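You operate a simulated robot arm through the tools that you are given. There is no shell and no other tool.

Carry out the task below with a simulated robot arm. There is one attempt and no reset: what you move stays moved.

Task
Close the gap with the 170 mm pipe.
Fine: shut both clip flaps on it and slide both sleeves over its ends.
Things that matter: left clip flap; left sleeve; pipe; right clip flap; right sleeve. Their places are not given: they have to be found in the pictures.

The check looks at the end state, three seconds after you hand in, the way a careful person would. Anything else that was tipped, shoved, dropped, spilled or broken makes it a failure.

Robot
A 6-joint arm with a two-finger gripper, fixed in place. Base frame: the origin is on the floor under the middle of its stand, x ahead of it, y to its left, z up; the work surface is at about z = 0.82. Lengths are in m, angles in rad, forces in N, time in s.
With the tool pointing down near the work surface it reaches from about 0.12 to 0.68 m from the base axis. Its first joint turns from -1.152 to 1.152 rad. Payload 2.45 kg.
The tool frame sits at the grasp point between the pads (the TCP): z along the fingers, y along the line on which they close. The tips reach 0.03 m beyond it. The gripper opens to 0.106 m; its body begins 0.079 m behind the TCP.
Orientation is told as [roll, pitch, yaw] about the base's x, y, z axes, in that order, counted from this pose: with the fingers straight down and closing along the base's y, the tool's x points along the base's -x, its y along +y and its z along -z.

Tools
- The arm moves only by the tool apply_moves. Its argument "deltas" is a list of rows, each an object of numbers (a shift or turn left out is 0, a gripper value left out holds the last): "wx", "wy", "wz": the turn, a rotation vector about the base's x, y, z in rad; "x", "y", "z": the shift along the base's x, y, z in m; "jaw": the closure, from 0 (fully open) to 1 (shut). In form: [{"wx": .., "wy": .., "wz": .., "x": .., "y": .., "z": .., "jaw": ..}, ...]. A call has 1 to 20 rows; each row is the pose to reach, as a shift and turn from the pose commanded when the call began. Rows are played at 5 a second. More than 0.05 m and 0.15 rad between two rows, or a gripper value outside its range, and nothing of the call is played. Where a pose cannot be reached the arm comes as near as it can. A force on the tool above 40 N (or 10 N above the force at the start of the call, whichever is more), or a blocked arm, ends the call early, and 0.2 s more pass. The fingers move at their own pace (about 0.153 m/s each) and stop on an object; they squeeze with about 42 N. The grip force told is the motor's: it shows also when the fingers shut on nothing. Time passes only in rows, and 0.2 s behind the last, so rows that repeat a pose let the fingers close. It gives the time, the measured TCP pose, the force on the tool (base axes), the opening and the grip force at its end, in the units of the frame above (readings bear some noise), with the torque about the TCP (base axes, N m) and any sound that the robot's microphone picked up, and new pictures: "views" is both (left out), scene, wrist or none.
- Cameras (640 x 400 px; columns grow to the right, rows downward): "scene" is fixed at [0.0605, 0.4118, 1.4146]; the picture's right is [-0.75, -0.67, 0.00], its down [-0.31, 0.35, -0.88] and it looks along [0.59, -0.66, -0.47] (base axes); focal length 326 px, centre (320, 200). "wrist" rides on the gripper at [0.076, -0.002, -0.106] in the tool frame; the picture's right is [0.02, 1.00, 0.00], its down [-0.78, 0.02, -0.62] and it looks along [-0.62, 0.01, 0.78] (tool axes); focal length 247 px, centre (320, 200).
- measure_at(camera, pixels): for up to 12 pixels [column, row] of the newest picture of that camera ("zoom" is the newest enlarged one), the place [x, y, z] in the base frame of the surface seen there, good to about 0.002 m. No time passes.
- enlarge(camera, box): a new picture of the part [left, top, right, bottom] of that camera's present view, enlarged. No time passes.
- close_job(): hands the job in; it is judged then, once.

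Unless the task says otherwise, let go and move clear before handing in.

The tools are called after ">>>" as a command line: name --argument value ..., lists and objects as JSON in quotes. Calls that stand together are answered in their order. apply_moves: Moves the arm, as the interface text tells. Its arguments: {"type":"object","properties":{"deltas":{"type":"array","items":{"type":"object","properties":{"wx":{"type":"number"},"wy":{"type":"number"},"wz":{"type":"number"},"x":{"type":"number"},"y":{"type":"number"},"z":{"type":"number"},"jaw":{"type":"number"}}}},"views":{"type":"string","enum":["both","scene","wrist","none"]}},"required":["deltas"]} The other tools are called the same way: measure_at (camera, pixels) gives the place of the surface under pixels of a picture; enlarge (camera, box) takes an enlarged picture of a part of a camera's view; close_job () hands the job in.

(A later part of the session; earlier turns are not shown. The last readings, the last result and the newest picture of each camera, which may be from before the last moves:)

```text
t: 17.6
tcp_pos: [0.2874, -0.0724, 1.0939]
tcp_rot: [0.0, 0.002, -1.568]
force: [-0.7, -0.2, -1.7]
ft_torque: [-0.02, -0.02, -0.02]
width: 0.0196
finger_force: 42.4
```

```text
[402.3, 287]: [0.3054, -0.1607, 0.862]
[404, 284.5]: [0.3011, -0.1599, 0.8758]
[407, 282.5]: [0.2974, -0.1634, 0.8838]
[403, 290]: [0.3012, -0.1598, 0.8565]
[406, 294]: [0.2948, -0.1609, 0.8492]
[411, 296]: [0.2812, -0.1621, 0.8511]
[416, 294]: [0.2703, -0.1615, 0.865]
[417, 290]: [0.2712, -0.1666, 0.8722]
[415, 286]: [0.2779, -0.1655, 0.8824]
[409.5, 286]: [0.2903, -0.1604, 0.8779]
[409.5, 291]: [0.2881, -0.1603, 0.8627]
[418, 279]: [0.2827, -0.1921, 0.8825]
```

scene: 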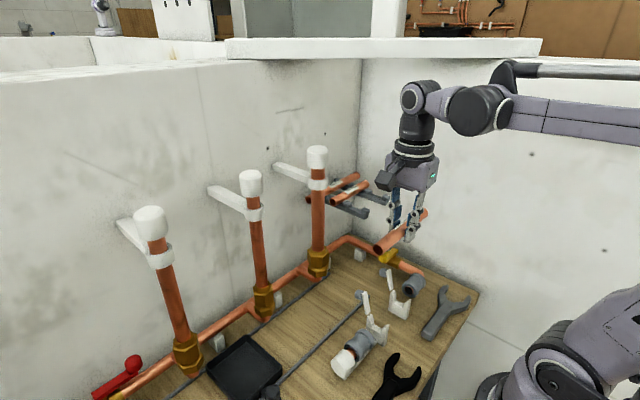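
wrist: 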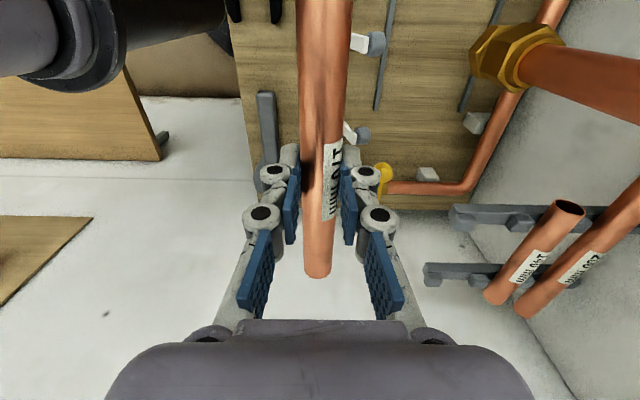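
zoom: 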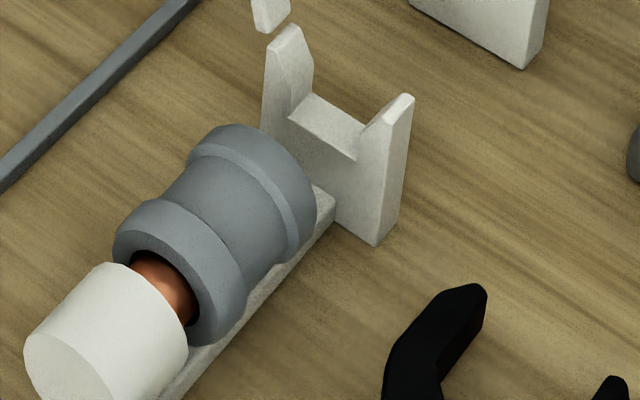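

>>> enlarge --camera "scene" --box '[370, 280, 420, 330]'

```text
8.00 times, centred on (395, 305) of scene
```

zoom: 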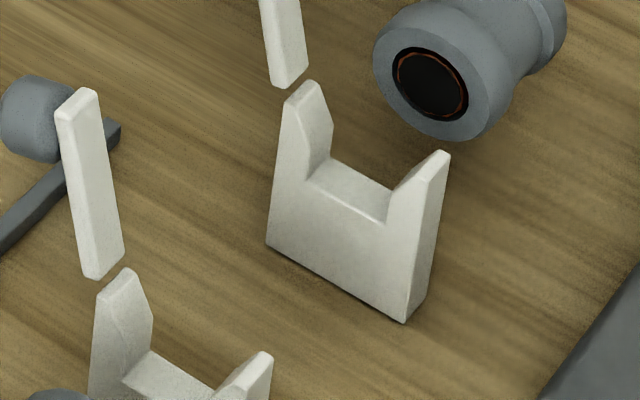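

>>> measure_at --camera "zoom" --pixels '[[308, 175], [345, 200], [387, 222], [300, 95], [315, 85], [432, 160], [445, 155], [330, 130], [345, 170], [395, 200], [285, 85], [298, 75]]'

>>> measure_at --camera "zoom" --pixels '[[430, 85], [400, 55], [460, 115], [395, 100], [485, 110], [98, 275], [118, 265], [75, 110], [88, 95], [30, 110], [150, 365], [265, 360]]'

```text
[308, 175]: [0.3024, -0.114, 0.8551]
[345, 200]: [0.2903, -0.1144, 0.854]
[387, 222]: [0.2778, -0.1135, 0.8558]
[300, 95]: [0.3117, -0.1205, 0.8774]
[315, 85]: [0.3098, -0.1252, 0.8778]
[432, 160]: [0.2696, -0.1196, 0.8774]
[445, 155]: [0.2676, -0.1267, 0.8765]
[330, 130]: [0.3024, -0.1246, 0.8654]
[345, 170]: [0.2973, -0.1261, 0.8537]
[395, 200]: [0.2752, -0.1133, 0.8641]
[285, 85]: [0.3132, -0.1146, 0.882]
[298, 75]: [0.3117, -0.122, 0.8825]
```

```text
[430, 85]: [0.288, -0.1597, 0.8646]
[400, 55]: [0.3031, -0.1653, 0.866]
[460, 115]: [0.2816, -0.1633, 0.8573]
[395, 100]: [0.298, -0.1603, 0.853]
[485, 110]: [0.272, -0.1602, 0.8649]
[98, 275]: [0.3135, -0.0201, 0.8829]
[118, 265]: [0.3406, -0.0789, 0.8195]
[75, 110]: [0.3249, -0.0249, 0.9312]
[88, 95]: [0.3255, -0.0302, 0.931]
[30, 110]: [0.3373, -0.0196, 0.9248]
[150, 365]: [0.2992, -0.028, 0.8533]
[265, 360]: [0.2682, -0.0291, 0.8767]
```

Clip valley centre x≈0.289, floor z≈0.854; sleeve bores centred near (0.288, z 0.8645); faces at y≈-0.160 and 0.0125. I'll shift +1.5 mm in x, -0.7 mm in y, and descend to just above the prongs to check.

>>> apply_moves --deltas '[{"x": 0.001, "y": -0.0007, "z": -0.03}, {"x": 0.0012, "y": -0.0007, "z": -0.065}, {"x": 0.0012, "y": -0.0007, "z": -0.1}, {"x": 0.0012, "y": -0.0007, "z": -0.13}, {"x": 0.0012, "y": -0.0007, "z": -0.155}, {"x": 0.0012, "y": -0.0007, "z": -0.17}, {"x": 0.0012, "y": -0.0007, "z": -0.174}, {"x": 0.0012, "y": -0.0007, "z": -0.174}]'

```text
t: 19.4
tcp_pos: [0.2883, -0.0751, 0.9201]
tcp_rot: [0.0, -0.002, -1.568]
force: [-0.6, 0.9, -1.1]
ft_torque: [-0.02, -0.04, 0.0]
width: 0.0196
finger_force: 42.0
```

scene: 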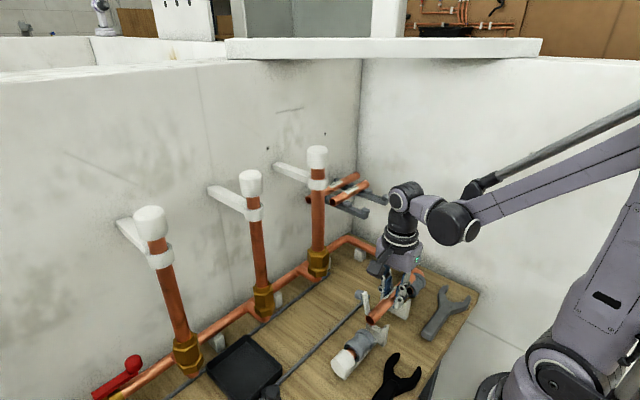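
wrist: 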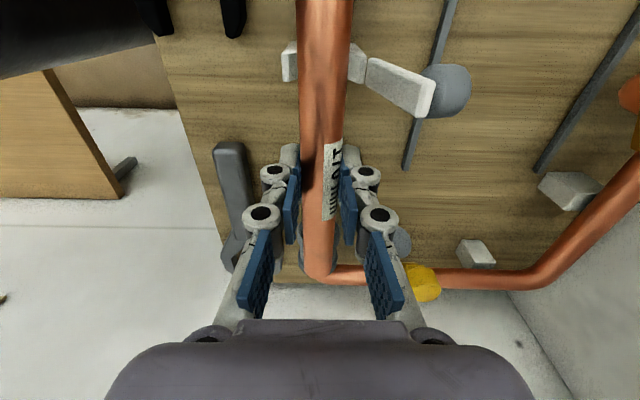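

>>> enlarge --camera "scene" --box '[330, 260, 430, 380]'

>>> enlarge --camera "wrist" --box '[240, 200, 440, 320]'

```text
3.33 times, centred on (380, 320) of scene
```

zoom: 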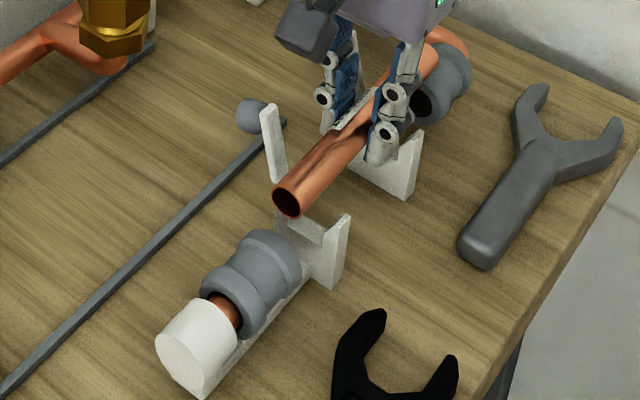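

```text
3.20 times, centred on (340, 260) of wrist
```

zoom: 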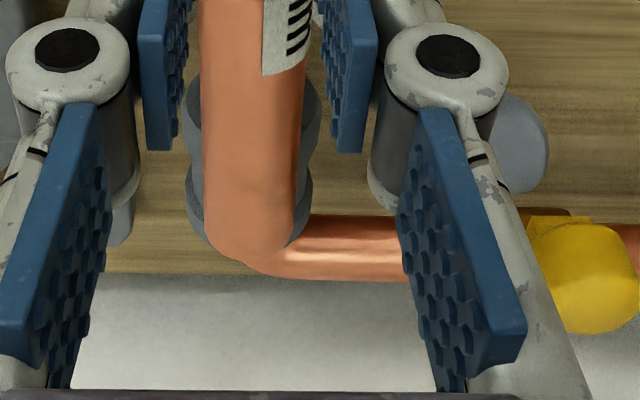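

>>> measure_at --camera "scene" --pixels '[[366.5, 317], [369, 316], [372, 316], [376, 311], [380, 305], [374, 321], [371, 322], [366, 319], [410.5, 275], [411.5, 276], [409, 278], [408, 272]]'

>>> measure_at --camera "wrist" --pixels '[[318, 262], [318, 270], [318, 274], [318, 278], [318, 282], [310, 276], [308, 250], [318, 240], [325, 60], [325, 10], [360, 65], [292, 65]]'

```text
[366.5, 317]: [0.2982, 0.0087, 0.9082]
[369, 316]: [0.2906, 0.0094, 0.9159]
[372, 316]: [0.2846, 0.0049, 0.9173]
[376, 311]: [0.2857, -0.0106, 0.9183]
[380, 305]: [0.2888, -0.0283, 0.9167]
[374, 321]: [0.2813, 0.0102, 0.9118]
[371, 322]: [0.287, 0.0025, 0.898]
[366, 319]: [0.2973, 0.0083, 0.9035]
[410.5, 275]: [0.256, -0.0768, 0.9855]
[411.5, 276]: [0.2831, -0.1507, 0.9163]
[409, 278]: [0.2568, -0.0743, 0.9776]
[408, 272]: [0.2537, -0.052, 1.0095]
```

```text
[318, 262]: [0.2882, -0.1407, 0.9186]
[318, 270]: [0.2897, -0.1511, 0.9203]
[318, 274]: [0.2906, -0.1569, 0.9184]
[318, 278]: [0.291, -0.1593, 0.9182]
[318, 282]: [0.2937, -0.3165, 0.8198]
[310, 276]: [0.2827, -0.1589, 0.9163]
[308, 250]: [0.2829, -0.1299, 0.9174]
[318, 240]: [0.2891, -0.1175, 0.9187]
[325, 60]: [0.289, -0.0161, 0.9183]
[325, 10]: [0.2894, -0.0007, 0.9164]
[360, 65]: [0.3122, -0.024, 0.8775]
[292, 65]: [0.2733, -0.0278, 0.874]
```

The pipe spans y≈-0.1593 to 0.010, so I'll nudge +1 mm in y and lower slowly between the sleeve faces into the clips.

>>> apply_moves --deltas '[{"y": 0.001, "z": -0.004}, {"y": 0.001, "z": -0.012}, {"y": 0.001, "z": -0.02}, {"y": 0.001, "z": -0.027}, {"y": 0.001, "z": -0.033}, {"y": 0.001, "z": -0.037}, {"y": 0.001, "z": -0.037}]'

```text
t: 21.0
tcp_pos: [0.2891, -0.0751, 0.8834]
tcp_rot: [0.0, 0.001, -1.567]
force: [-0.2, -0.6, -1.1]
ft_torque: [0.03, 0.01, 0.02]
width: 0.0197
finger_force: 42.2
```

scene: 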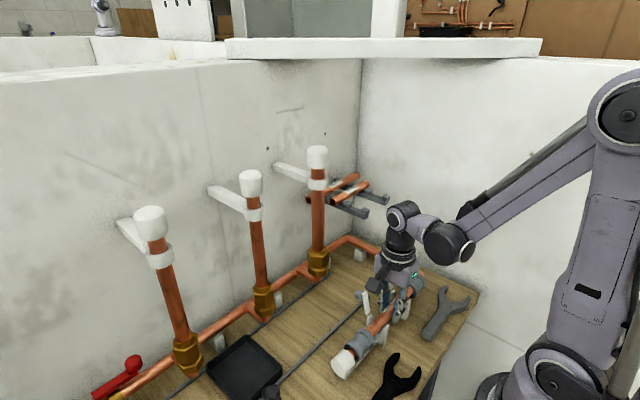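
wrist: 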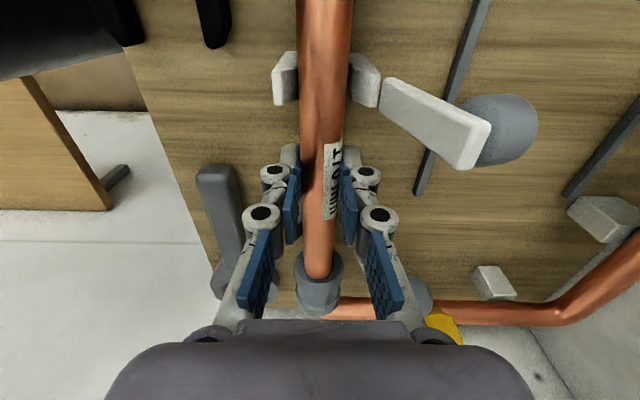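

>>> enlarge --camera "scene" --box '[335, 270, 435, 380]'

>>> enlarge --camera "wrist" --box '[260, 200, 380, 320]'

```text
3.64 times, centred on (385, 325) of scene
```

zoom: 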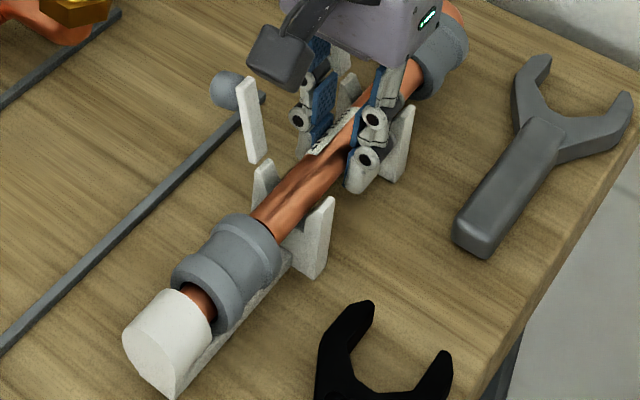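

```text
3.33 times, centred on (320, 260) of wrist
```

zoom: 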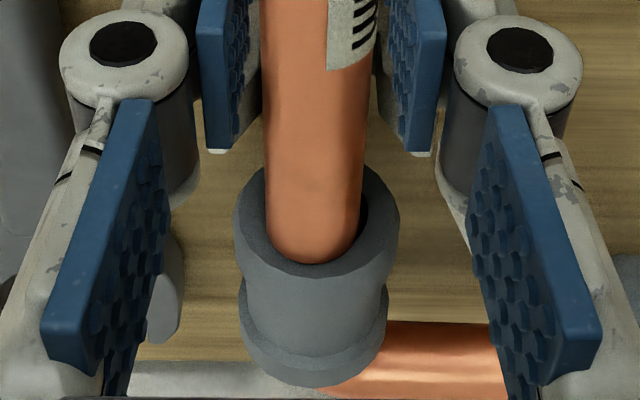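

The pipe is aligned with the sleeves at both ends with no contact yet. I'll lower the last 6 mm onto the clip floors, watching the force.

>>> apply_moves --deltas '[{"z": -0.002}, {"z": -0.004}, {"z": -0.0055}, {"z": -0.0065}, {"z": -0.0065}]'

```text
t: 22.2
tcp_pos: [0.2886, -0.0733, 0.8774]
tcp_rot: [0.004, 0.0, -1.566]
force: [3.1, 0.8, 5.0]
ft_torque: [0.05, -0.06, -0.15]
width: 0.0198
finger_force: 41.8
```

scene: 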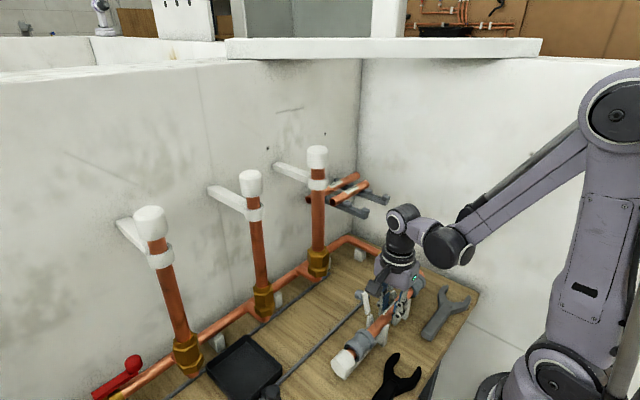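
wrist: 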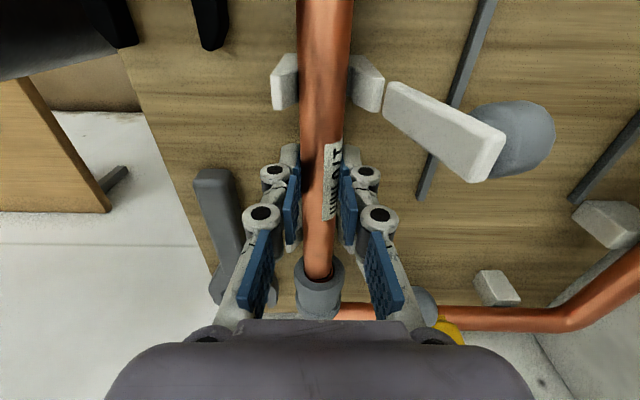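

The upward 5 N force shows the pipe rests on the clip floors. I'll check its seat and end gaps before letting go.

>>> measure_at --camera "wrist" --pixels '[[318, 240], [318, 260], [318, 272], [318, 279], [318, 288], [325, 60], [325, 10], [308, 288], [328, 284], [312, 272]]'

>>> enlarge --camera "scene" --box '[335, 270, 435, 380]'

>>> enlarge --camera "wrist" --box '[260, 220, 380, 320]'

```text
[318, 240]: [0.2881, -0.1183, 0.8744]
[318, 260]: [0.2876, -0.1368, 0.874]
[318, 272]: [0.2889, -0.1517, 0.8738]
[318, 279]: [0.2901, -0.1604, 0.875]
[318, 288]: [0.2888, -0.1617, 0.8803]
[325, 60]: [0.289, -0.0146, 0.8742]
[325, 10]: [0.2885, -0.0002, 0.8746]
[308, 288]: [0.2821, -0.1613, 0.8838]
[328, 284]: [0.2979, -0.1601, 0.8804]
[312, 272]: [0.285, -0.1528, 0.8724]
```

```text
3.64 times, centred on (385, 325) of scene
```

zoom: 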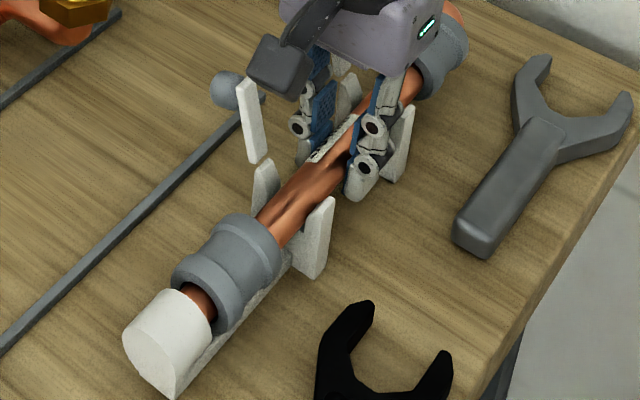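

```text
4.00 times, centred on (320, 270) of wrist
```

zoom: 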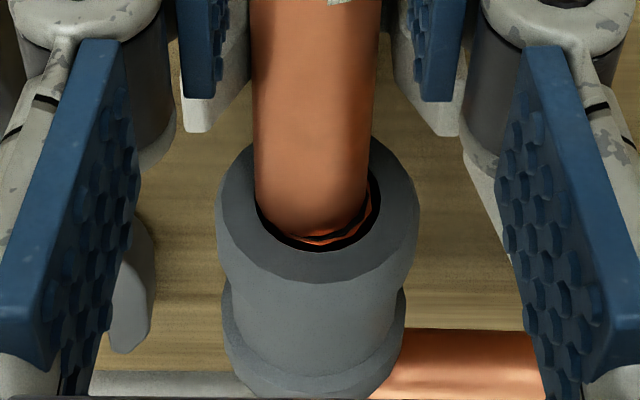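

The pipe top is level at z≈0.8745 and its ends line up with the bores. Release gently and lift straight up.

>>> apply_moves --deltas '[{"jaw": 0.75}, {"jaw": 0.6}, {"jaw": 0.6}, {"z": 0.015}, {"z": 0.04}, {"z": 0.08}, {"z": 0.12}, {"z": 0.16}, {"z": 0.16}]'

```text
t: 24.2
tcp_pos: [0.2872, -0.0723, 1.0375]
tcp_rot: [-0.001, 0.002, -1.567]
force: [-0.4, 0.1, -0.1]
ft_torque: [-0.01, 0.01, 0.01]
width: 0.0424
finger_force: 0.1
```

scene: 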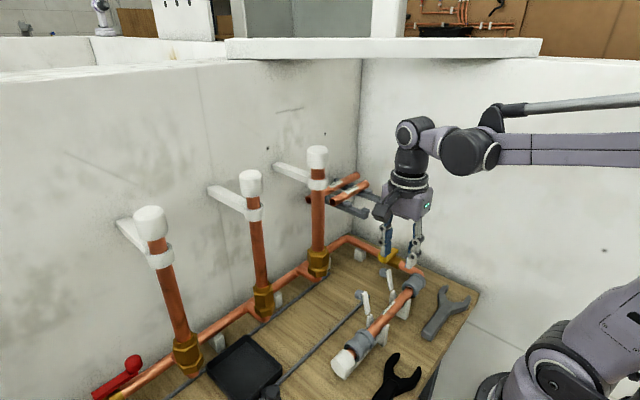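
wrist: 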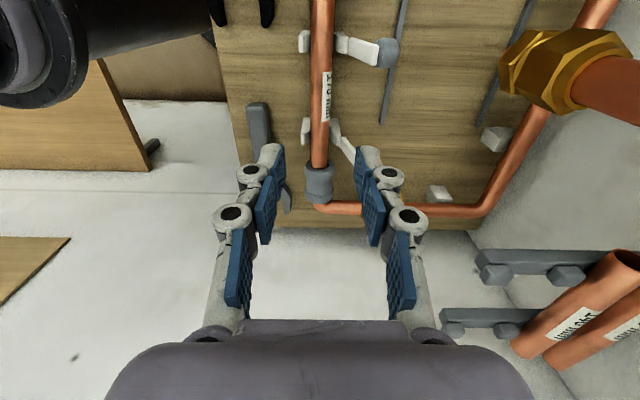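

The pipe sits in the clips. Next I'll examine the flaps, knobs, and nearby valve before pushing the flaps shut.

>>> enlarge --camera "scene" --box '[340, 255, 440, 380]'

>>> enlarge --camera "wrist" --box '[280, 0, 440, 230]'

```text
3.20 times, centred on (390, 318) of scene
```

zoom: 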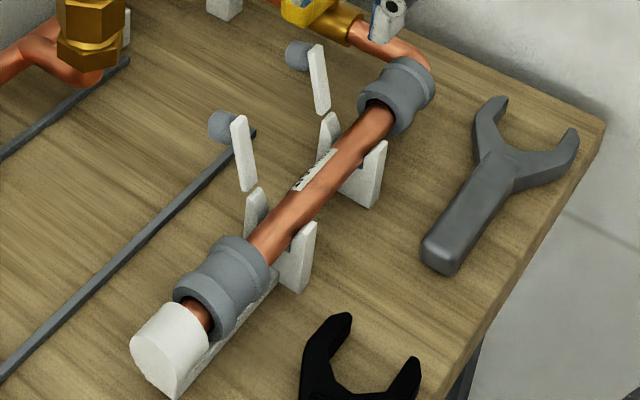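

```text
1.74 times, centred on (360, 115) of wrist
```

zoom: 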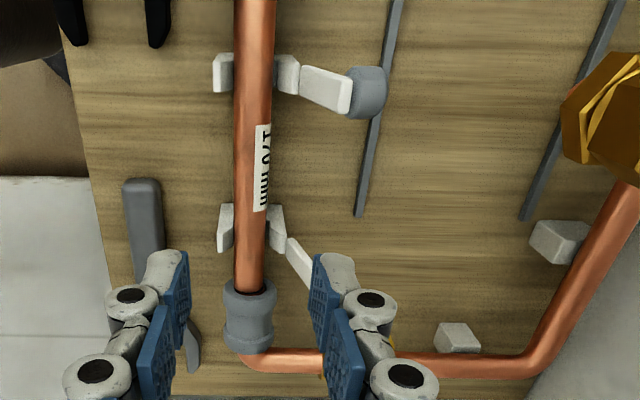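

>>> enlarge --camera "scene" --box '[350, 255, 410, 325]'

```text
5.71 times, centred on (380, 290) of scene
```

zoom: 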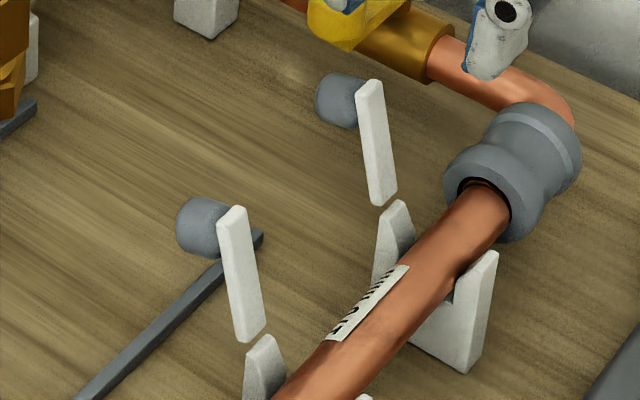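

>>> measure_at --camera "zoom" --pixels '[[325, 95], [340, 80], [340, 110], [368, 85], [376, 150], [380, 200], [390, 195], [395, 215], [185, 225], [205, 205], [205, 240], [233, 215]]'

>>> measure_at --camera "zoom" --pixels '[[242, 280], [245, 335], [258, 330], [262, 350], [320, 105], [330, 78], [180, 215], [320, 20], [345, 40], [400, 15], [355, 100], [350, 125]]'

```text
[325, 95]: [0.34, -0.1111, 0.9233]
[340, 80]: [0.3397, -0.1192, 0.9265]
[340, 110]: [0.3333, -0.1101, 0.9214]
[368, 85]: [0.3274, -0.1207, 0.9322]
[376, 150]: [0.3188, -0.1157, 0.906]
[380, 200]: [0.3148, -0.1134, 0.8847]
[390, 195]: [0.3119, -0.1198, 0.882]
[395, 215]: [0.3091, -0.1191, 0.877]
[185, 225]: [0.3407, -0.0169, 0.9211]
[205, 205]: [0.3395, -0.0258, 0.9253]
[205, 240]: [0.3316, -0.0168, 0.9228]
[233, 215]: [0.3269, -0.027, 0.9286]
```

```text
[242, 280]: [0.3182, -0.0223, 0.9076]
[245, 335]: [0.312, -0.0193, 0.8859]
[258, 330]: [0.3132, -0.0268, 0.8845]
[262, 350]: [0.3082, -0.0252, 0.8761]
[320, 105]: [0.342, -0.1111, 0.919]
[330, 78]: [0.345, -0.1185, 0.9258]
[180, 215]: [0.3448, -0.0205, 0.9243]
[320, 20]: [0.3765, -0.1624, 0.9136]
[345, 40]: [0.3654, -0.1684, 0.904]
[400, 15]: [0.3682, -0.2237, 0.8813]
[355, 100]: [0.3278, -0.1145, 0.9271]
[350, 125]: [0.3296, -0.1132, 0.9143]
```

>>> measure_at --camera "scene" --pixels '[[379, 257], [378, 255], [381, 259], [385, 254], [390, 252], [380, 253], [383, 261], [387, 257]]'

>>> enlarge --camera "scene" --box '[350, 225, 430, 285]'

```text
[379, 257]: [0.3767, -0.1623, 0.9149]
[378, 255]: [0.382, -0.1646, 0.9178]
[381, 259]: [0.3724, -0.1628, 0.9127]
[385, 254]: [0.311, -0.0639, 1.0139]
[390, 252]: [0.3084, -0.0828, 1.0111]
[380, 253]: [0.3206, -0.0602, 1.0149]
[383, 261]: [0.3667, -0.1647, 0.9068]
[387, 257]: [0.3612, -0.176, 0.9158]
```

```text
6.67 times, centred on (390, 255) of scene
```

zoom: 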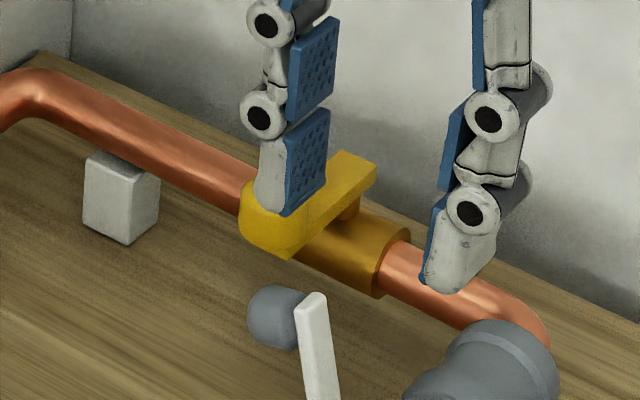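

The right knob centre is about (0.337,-0.119,0.918), flap top z≈0.932, hinge near (0.311,0.880); the valve handle ends at y≈-0.162. I'll close the fingers into a poker, move to the far (+x) side of the right flap and descend.

>>> apply_moves --deltas '[{"x": 0.02, "y": -0.01, "jaw": 1.0}, {"x": 0.045, "y": -0.025, "jaw": 1.0}, {"x": 0.07, "y": -0.038}, {"x": 0.086, "y": -0.0457}, {"x": 0.086, "y": -0.0457, "z": -0.03}, {"x": 0.086, "y": -0.0457, "z": -0.06}, {"x": 0.086, "y": -0.0457, "z": -0.08}, {"x": 0.086, "y": -0.0457, "z": -0.08}]'

```text
t: 26.0
tcp_pos: [0.3751, -0.1215, 0.9571]
tcp_rot: [0.002, -0.003, -1.57]
force: [-0.3, 1.2, 17.2]
ft_torque: [-0.48, -0.79, -0.02]
width: 0.0
finger_force: 28.5
```

scene: 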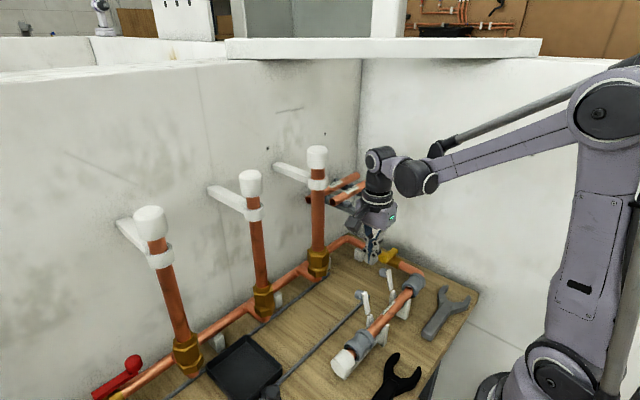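
wrist: 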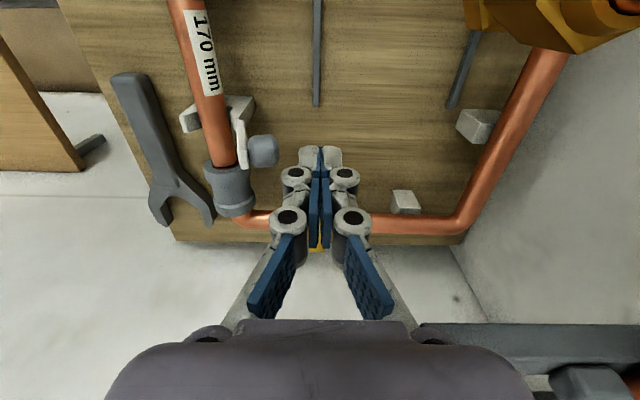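

The 17 N upward force and torque show the gripper body is resting on the rack's rail end near (0.42,-0.147). I'll lift off straight away and move back toward the robot.

>>> apply_moves --deltas '[{"z": 0.02}, {"z": 0.04}, {"z": 0.06}, {"x": -0.03, "z": 0.06}, {"x": -0.06, "z": 0.06}, {"x": -0.06, "z": 0.06}]'

```text
t: 27.4
tcp_pos: [0.3148, -0.1194, 1.015]
tcp_rot: [0.003, 0.0, -1.567]
force: [0.2, 0.4, -0.1]
ft_torque: [0.0, 0.03, -0.01]
width: 0.0
finger_force: 28.1
```

scene: 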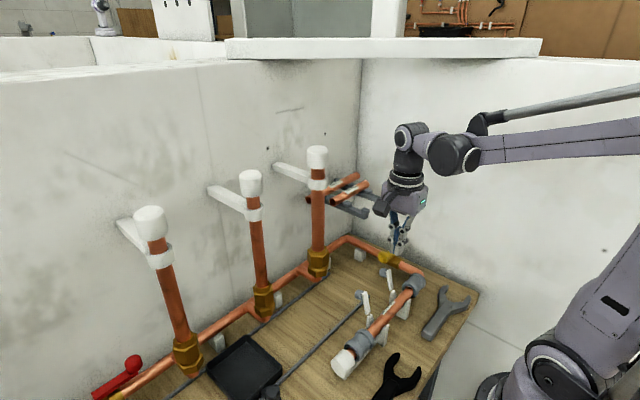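
wrist: 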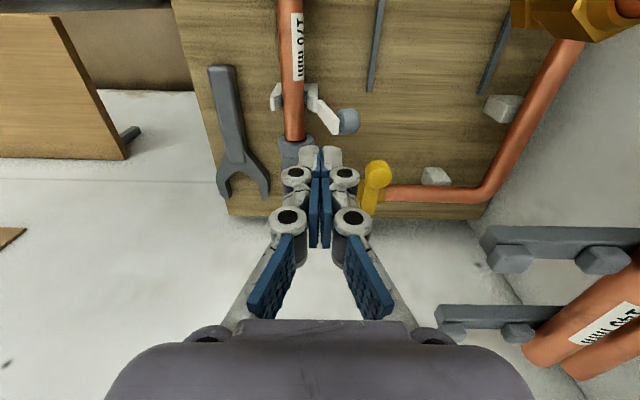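

Contact is gone. I'll verify the rack and its other pipes were not disturbed.

>>> enlarge --camera "scene" --box '[290, 140, 410, 230]'

>>> measure_at --camera "scene" --pixels '[[365, 202], [367, 209], [386, 193], [387, 199], [355, 195], [363, 183], [350, 178]]'

```text
4.44 times, centred on (350, 185) of scene
```

zoom: 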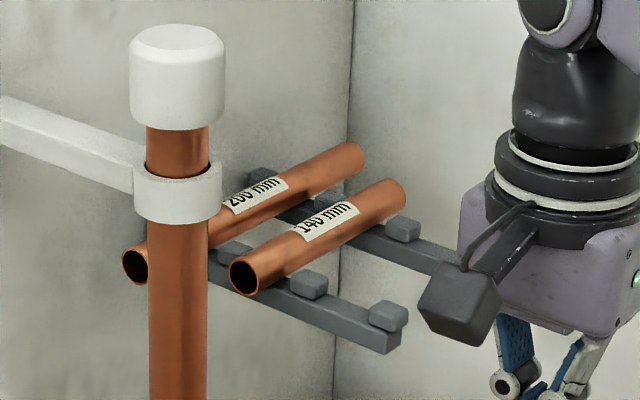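

```text
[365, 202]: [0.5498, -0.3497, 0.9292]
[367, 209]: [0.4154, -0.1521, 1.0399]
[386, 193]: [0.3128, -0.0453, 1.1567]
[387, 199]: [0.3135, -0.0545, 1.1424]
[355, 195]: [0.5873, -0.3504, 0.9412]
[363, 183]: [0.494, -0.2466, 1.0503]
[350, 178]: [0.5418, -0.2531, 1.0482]
```

The rack and the other two pipes are unchanged. I'll tilt the tool 20° so the body leans back from the rack, then lower the closed fingertips behind the right knob.

>>> apply_moves --deltas '[{"x": 0.012, "wy": -0.12}, {"x": 0.026, "wy": -0.24}, {"x": 0.04, "y": 0.001, "wy": -0.35}, {"x": 0.0515, "y": 0.0015, "wy": -0.35}, {"x": 0.0515, "y": 0.0015, "z": -0.02, "wy": -0.35}, {"x": 0.0515, "y": 0.0015, "z": -0.04, "wy": -0.35}, {"x": 0.0515, "y": 0.0015, "z": -0.06, "wy": -0.35}, {"x": 0.0515, "y": 0.0015, "z": -0.068, "wy": -0.35}, {"x": 0.0515, "y": 0.0015, "z": -0.068, "wy": -0.35}]'

```text
t: 29.4
tcp_pos: [0.3653, -0.1181, 0.9493]
tcp_rot: [0.351, 0.0, -1.567]
force: [0.3, 0.0, 0.1]
ft_torque: [-0.04, 0.01, -0.03]
width: 0.0002
finger_force: 28.6
```

scene: 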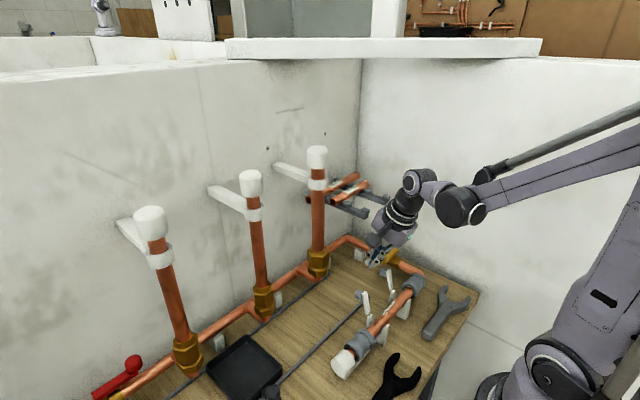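
wrist: 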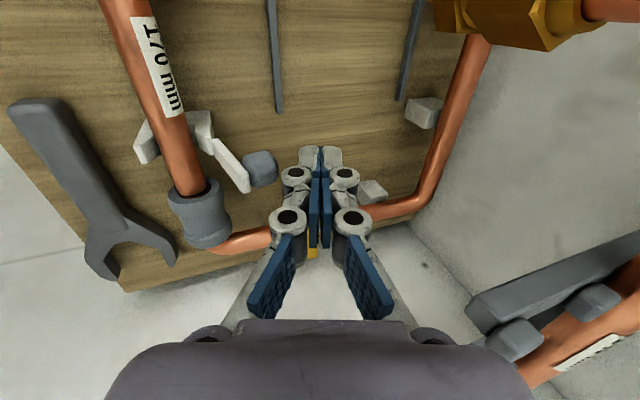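

>>> enlarge --camera "scene" --box '[350, 225, 430, 305]'

>>> enlarge --camera "wrist" --box '[180, 90, 380, 250]'

```text
5.00 times, centred on (390, 265) of scene
```

zoom: 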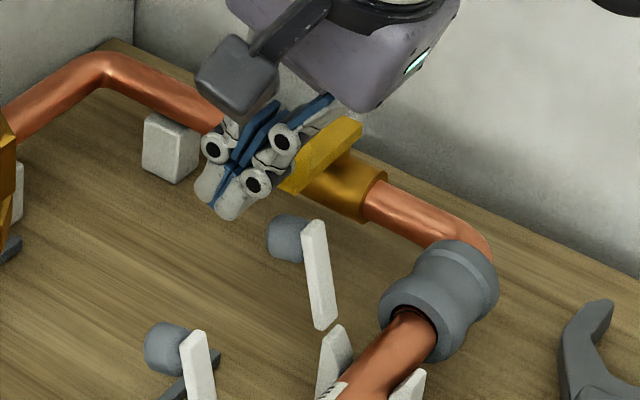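

```text
2.50 times, centred on (280, 170) of wrist
```

zoom: 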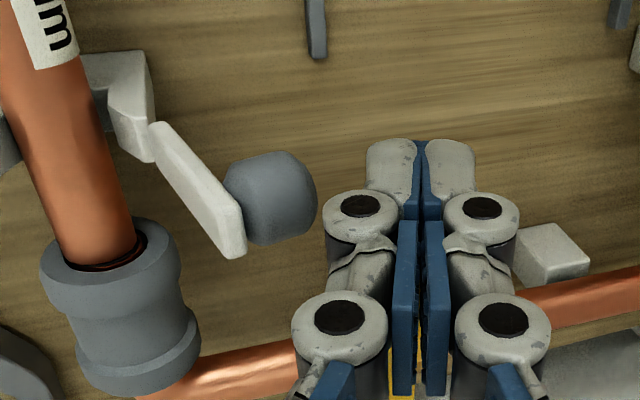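

>>> measure_at --camera "scene" --pixels '[[371, 308], [371, 268], [372, 266], [369, 267], [377, 262], [378, 260], [366, 264], [383, 272], [384, 269], [380, 271]]'

>>> measure_at --camera "wrist" --pixels '[[302, 150], [300, 158], [284, 172], [292, 172], [262, 168], [250, 165], [268, 170], [240, 180]]'

```text
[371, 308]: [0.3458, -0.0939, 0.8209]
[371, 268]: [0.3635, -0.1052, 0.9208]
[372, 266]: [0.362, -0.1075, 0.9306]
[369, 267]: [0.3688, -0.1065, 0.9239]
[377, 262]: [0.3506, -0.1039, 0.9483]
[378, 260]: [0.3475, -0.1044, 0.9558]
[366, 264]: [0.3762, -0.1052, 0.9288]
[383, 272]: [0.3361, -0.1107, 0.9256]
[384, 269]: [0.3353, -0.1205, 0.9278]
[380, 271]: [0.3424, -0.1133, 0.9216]
```

```text
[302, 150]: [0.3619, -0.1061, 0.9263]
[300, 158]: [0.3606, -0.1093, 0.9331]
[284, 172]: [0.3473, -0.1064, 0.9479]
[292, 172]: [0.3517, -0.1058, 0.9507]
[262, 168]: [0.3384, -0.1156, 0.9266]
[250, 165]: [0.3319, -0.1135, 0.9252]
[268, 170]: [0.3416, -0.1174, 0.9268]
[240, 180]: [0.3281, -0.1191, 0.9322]
```

The fingertip corner sits at about (0.364, 0.918) just behind the knob. I'll lower 3 mm and push slowly in -x, rising slightly to follow the arc.

>>> apply_moves --deltas '[{"z": -0.003}, {"x": -0.008, "z": -0.003}, {"x": -0.015, "z": -0.003}, {"x": -0.022, "z": -0.002}, {"x": -0.029, "z": 0.0}, {"x": -0.036, "z": 0.001}, {"x": -0.036, "z": 0.001}]'

```text
t: 30.6
tcp_pos: [0.3437, -0.1169, 0.9501]
tcp_rot: [0.362, 0.0, -1.567]
force: [2.6, 1.8, 5.5]
ft_torque: [0.03, -0.03, -0.04]
width: 0.0003
finger_force: 28.5
stopped in row 6: the force on the tool passed its limit at 44 N (the readings are from after the stop); the commanded pose is now the measured one
```

scene: 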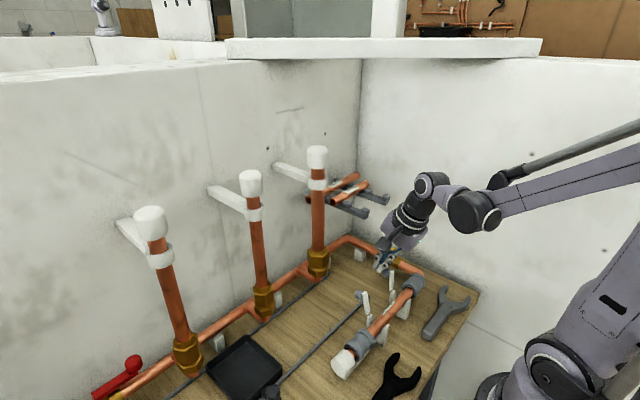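
wrist: 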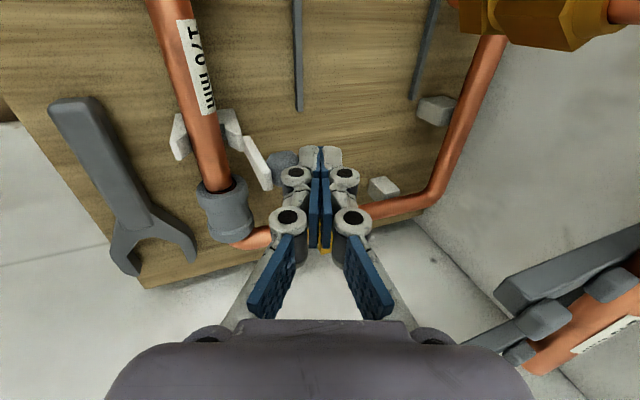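

>>> enlarge --camera "wrist" --box '[180, 90, 380, 250]'

>>> enlarge --camera "scene" --box '[360, 235, 430, 305]'

```text
2.50 times, centred on (280, 170) of wrist
```

zoom: 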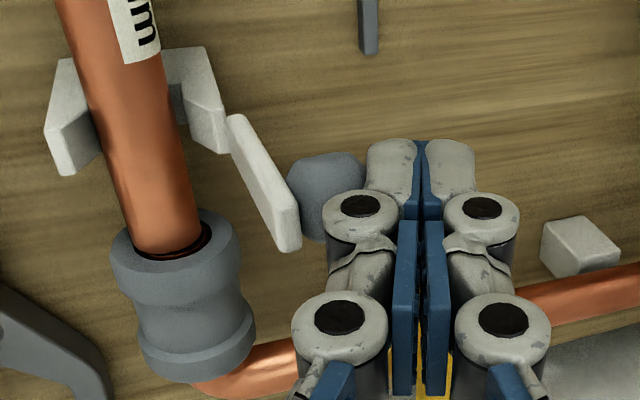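

```text
5.71 times, centred on (395, 270) of scene
```

zoom: 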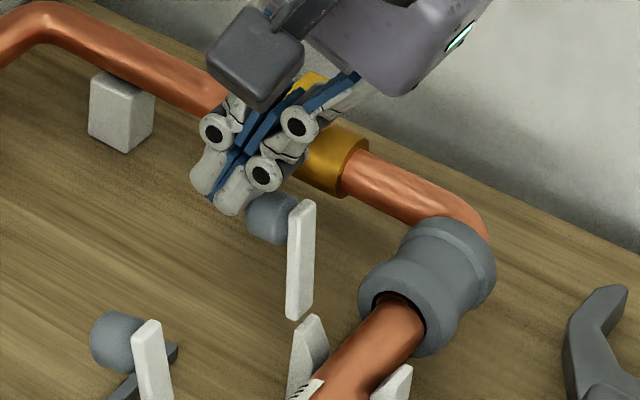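

The flap moved a little, but the bulging knuckle jams on the knob. A better way: open the gripper, straddle the flap with a vertical tool, and pull with the far finger's flat inner pad — the body then stays clear of the rack. First back off and up, and return to vertical.

>>> apply_moves --deltas '[{"x": 0.008}, {"x": 0.008, "z": 0.02}, {"x": 0.008, "z": 0.045}, {"x": 0.004, "z": 0.07, "wy": 0.05}, {"x": -0.01, "z": 0.085, "wy": 0.15, "jaw": 0.6}, {"x": -0.025, "z": 0.09, "wy": 0.27, "jaw": 0.2}, {"x": -0.04, "z": 0.09, "wy": 0.362, "jaw": 0.0}, {"x": -0.04, "y": -0.003, "z": 0.09, "wy": 0.362, "jaw": 0.0}, {"x": -0.04, "y": -0.003, "z": 0.09, "wy": 0.362, "jaw": 0.0}]'

```text
t: 32.6
tcp_pos: [0.3041, -0.1219, 1.0393]
tcp_rot: [-0.003, -0.002, -1.568]
force: [0.3, 0.0, -0.4]
ft_torque: [-0.03, 0.0, -0.02]
width: 0.1061
finger_force: 0.1
```

scene: 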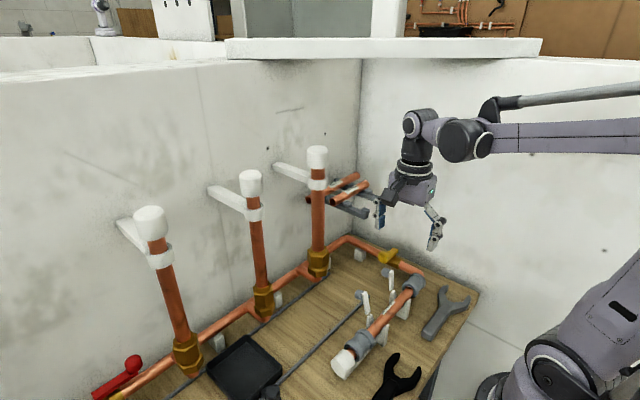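
wrist: 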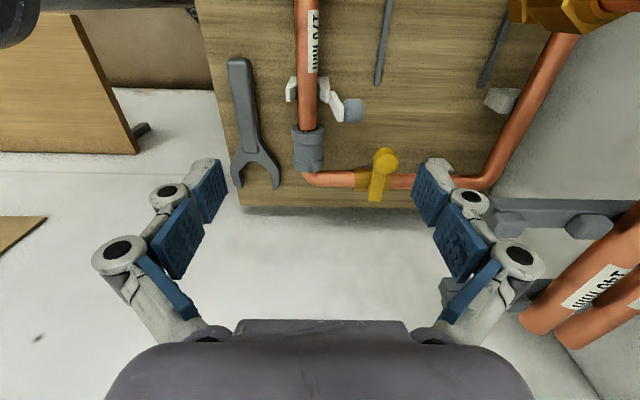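

The gripper is open and vertical at (0.304,-0.122). I'll check the flap's present state before descending.

>>> enlarge --camera "scene" --box '[350, 245, 430, 325]'

>>> measure_at --camera "wrist" --pixels '[[337, 108], [345, 120], [354, 108], [362, 108], [328, 90], [495, 225], [475, 195], [520, 250], [290, 90], [305, 90]]'

```text
5.00 times, centred on (390, 285) of scene
```

zoom: 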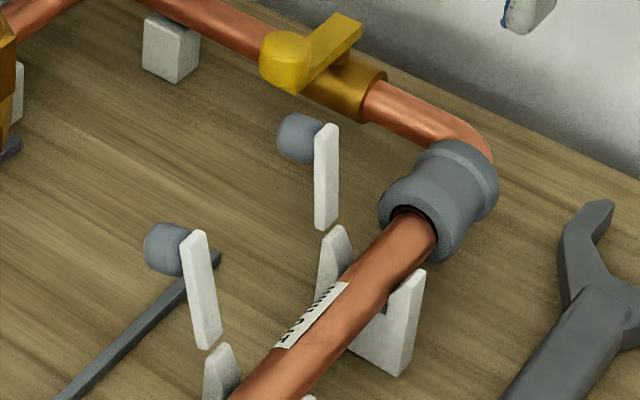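

```text
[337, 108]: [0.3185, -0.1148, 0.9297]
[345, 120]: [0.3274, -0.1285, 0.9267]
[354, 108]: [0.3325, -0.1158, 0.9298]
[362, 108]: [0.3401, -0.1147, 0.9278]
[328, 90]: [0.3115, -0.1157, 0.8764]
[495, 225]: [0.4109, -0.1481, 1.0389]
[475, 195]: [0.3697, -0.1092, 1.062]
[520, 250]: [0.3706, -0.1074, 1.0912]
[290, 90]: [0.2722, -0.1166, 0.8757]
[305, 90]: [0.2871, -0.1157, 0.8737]
```

The flap stays where pushed (knob now x≤0.341, top z≈0.930). Descend so the far finger is behind it.

>>> apply_moves --deltas '[{"y": 0.002, "z": -0.02}, {"y": 0.003, "z": -0.045}, {"y": 0.003, "z": -0.07}, {"y": 0.003, "z": -0.09}, {"y": 0.003, "z": -0.103}, {"y": 0.003, "z": -0.103}]'

```text
t: 34.0
tcp_pos: [0.303, -0.1172, 0.9372]
tcp_rot: [0.002, -0.001, -1.567]
force: [-0.2, -0.2, 0.1]
ft_torque: [-0.02, 0.01, 0.01]
width: 0.1058
finger_force: 0.1
```

scene: 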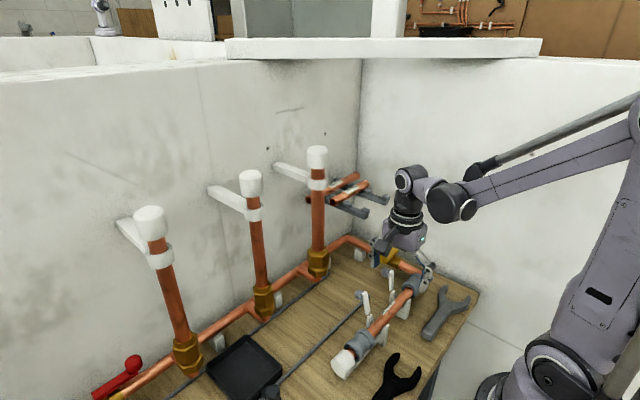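
wrist: 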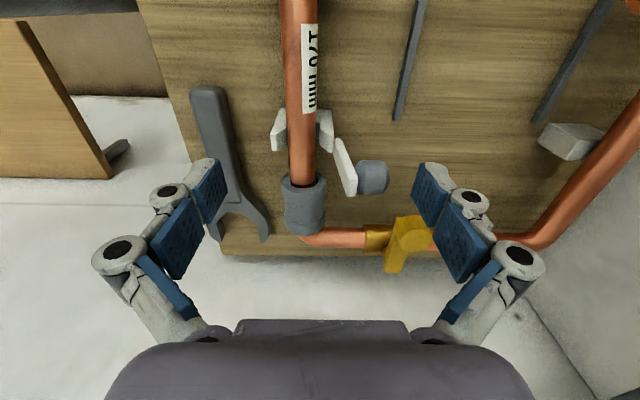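

The flap (345,165) and knob (373,177) are between the open fingers. I'll sweep -x so the far finger's pad carries the flap over.

>>> apply_moves --deltas '[{"x": -0.008}, {"x": -0.016}, {"x": -0.024}, {"x": -0.032, "z": 0.001}, {"x": -0.04, "z": 0.002}, {"x": -0.048, "z": 0.003}, {"x": -0.056, "z": 0.005}, {"x": -0.056, "z": 0.005}]'

```text
t: 35.8
tcp_pos: [0.2471, -0.1169, 0.9422]
tcp_rot: [0.0, 0.001, -1.568]
force: [0.2, -0.5, 0.1]
ft_torque: [-0.01, 0.01, 0.0]
width: 0.1062
finger_force: 0.1
```

scene: 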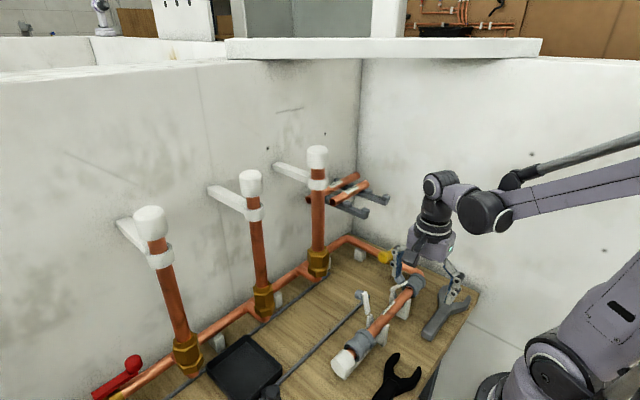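
wrist: 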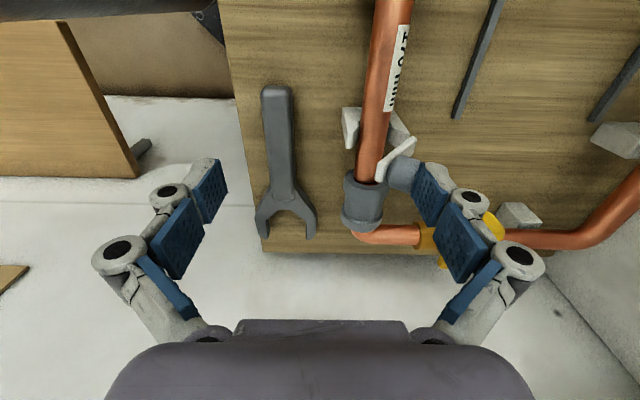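

The flap has passed vertical with little force. Continue the sweep, curving downward.

>>> apply_moves --deltas '[{"x": -0.006, "z": 0.002}, {"x": -0.012, "z": 0.004}, {"x": -0.018, "z": 0.004}, {"x": -0.023, "z": 0.001}, {"x": -0.026, "z": -0.003}, {"x": -0.026, "z": -0.003}]'

```text
t: 37.2
tcp_pos: [0.2195, -0.1167, 0.9391]
tcp_rot: [0.001, 0.0, -1.566]
force: [0.5, 0.0, -0.7]
ft_torque: [-0.02, -0.03, -0.01]
width: 0.1062
finger_force: 0.0
```

scene: 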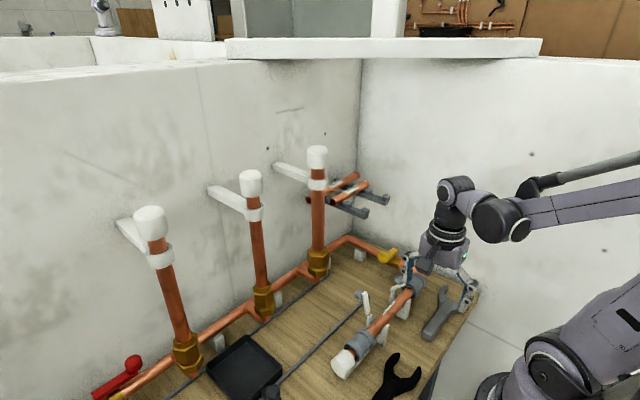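
wrist: 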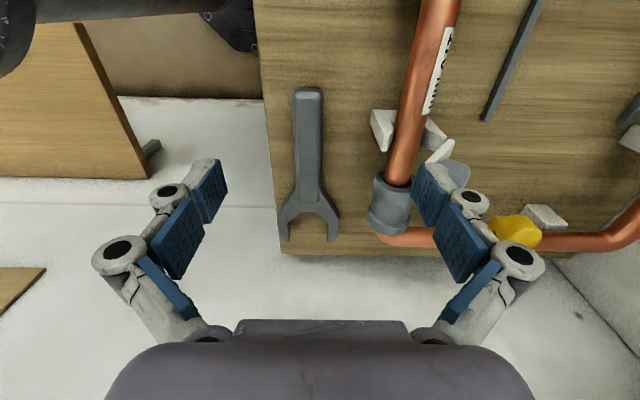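

>>> enlarge --camera "wrist" --box '[350, 90, 550, 250]'

>>> enlarge --camera "scene" --box '[360, 245, 440, 325]'

```text
2.50 times, centred on (450, 170) of wrist
```

zoom: 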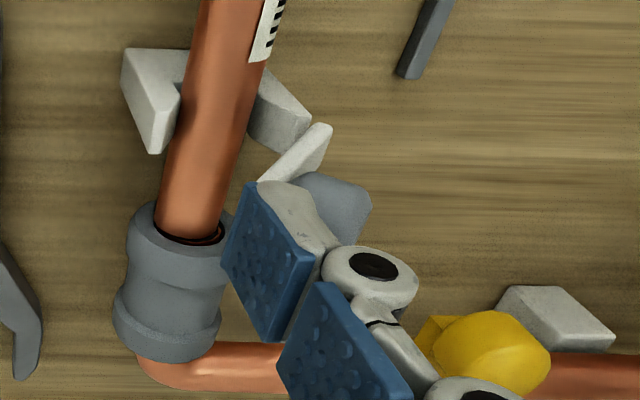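

```text
5.00 times, centred on (400, 285) of scene
```

zoom: 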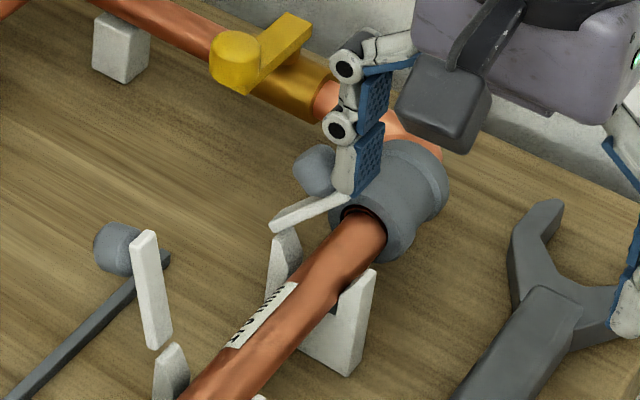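

>>> measure_at --camera "scene" --pixels '[[385, 290.5], [393, 286], [398, 284], [394, 278], [392, 276], [396, 282], [390, 286], [401, 280], [404, 283], [402, 272]]'

>>> measure_at --camera "wrist" --pixels '[[449, 141], [441, 152], [436, 161], [455, 168], [462, 165], [460, 180], [432, 165], [445, 175]]'

```text
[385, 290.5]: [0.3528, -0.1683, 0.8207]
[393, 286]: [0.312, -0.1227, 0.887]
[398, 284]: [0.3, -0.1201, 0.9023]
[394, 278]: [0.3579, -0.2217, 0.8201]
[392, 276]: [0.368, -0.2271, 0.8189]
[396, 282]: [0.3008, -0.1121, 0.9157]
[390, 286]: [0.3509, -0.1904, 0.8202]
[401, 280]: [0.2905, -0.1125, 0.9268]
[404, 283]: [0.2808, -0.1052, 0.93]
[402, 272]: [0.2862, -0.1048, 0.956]
```

```text
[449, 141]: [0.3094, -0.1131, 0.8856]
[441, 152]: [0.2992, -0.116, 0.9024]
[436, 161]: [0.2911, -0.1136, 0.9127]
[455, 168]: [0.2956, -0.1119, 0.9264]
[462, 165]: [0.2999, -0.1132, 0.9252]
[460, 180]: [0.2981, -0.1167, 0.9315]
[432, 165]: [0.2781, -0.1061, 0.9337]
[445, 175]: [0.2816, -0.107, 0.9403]
```

The fingertip slid over the knob: the flap now leans about 34° past vertical (tip (0.288,0.917), knob top (0.298,0.931)). I'll rise, close the fingers, and press down on the knob from above, following its arc.

>>> apply_moves --deltas '[{"z": 0.03}, {"z": 0.06}, {"x": 0.03, "z": 0.06, "jaw": 1.0}, {"x": 0.06, "z": 0.06, "jaw": 1.0}, {"x": 0.077, "z": 0.06, "jaw": 1.0}, {"x": 0.077, "z": 0.045}, {"x": 0.077, "z": 0.033}, {"x": 0.077, "z": 0.033}]'

```text
t: 39.0
tcp_pos: [0.2971, -0.1166, 0.9702]
tcp_rot: [0.001, 0.0, -1.567]
force: [0.0, 0.0, -0.4]
ft_torque: [0.01, -0.01, 0.04]
width: 0.0
finger_force: 28.4
```

scene: 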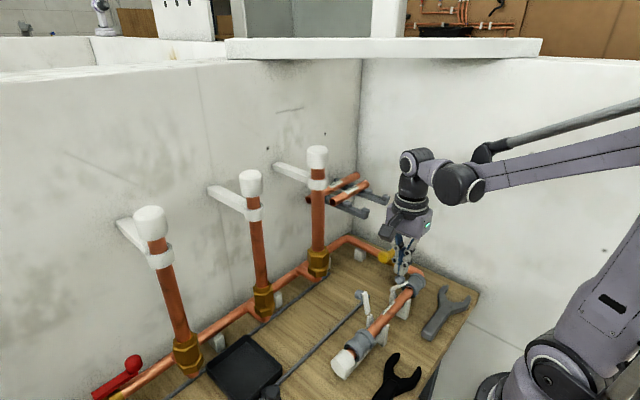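
wrist: 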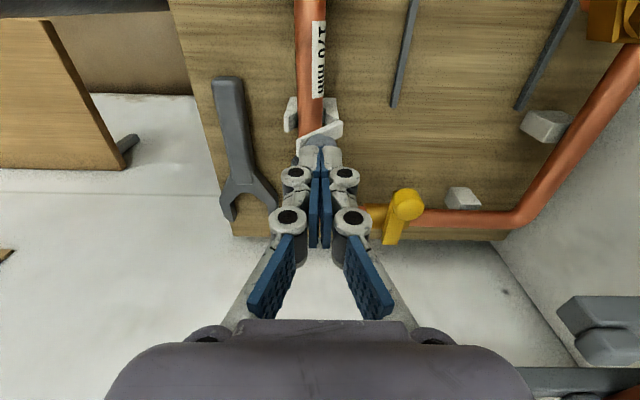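

>>> enlarge --camera "scene" --box '[360, 245, 440, 325]'

>>> enlarge --camera "wrist" --box '[260, 80, 400, 200]'

```text
5.00 times, centred on (400, 285) of scene
```

zoom: 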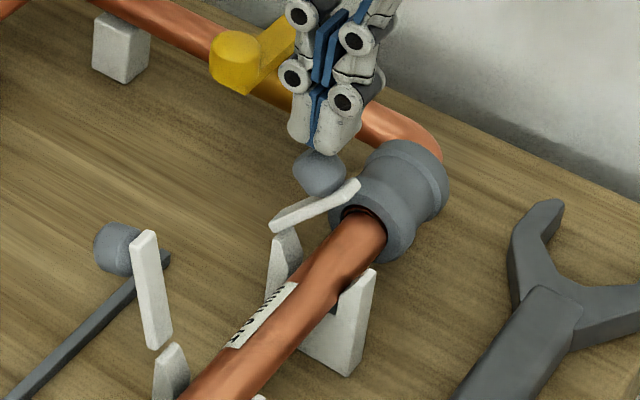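

```text
3.33 times, centred on (330, 140) of wrist
```

zoom: 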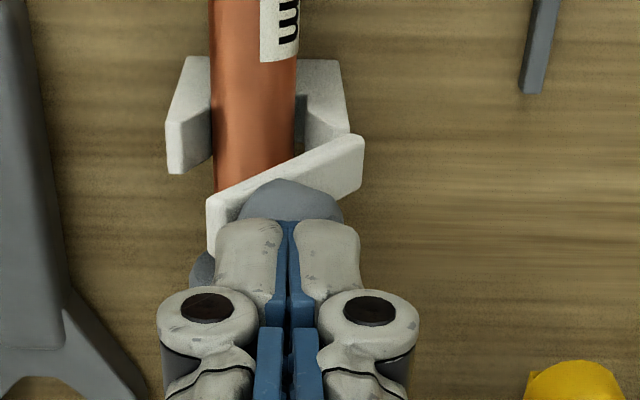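

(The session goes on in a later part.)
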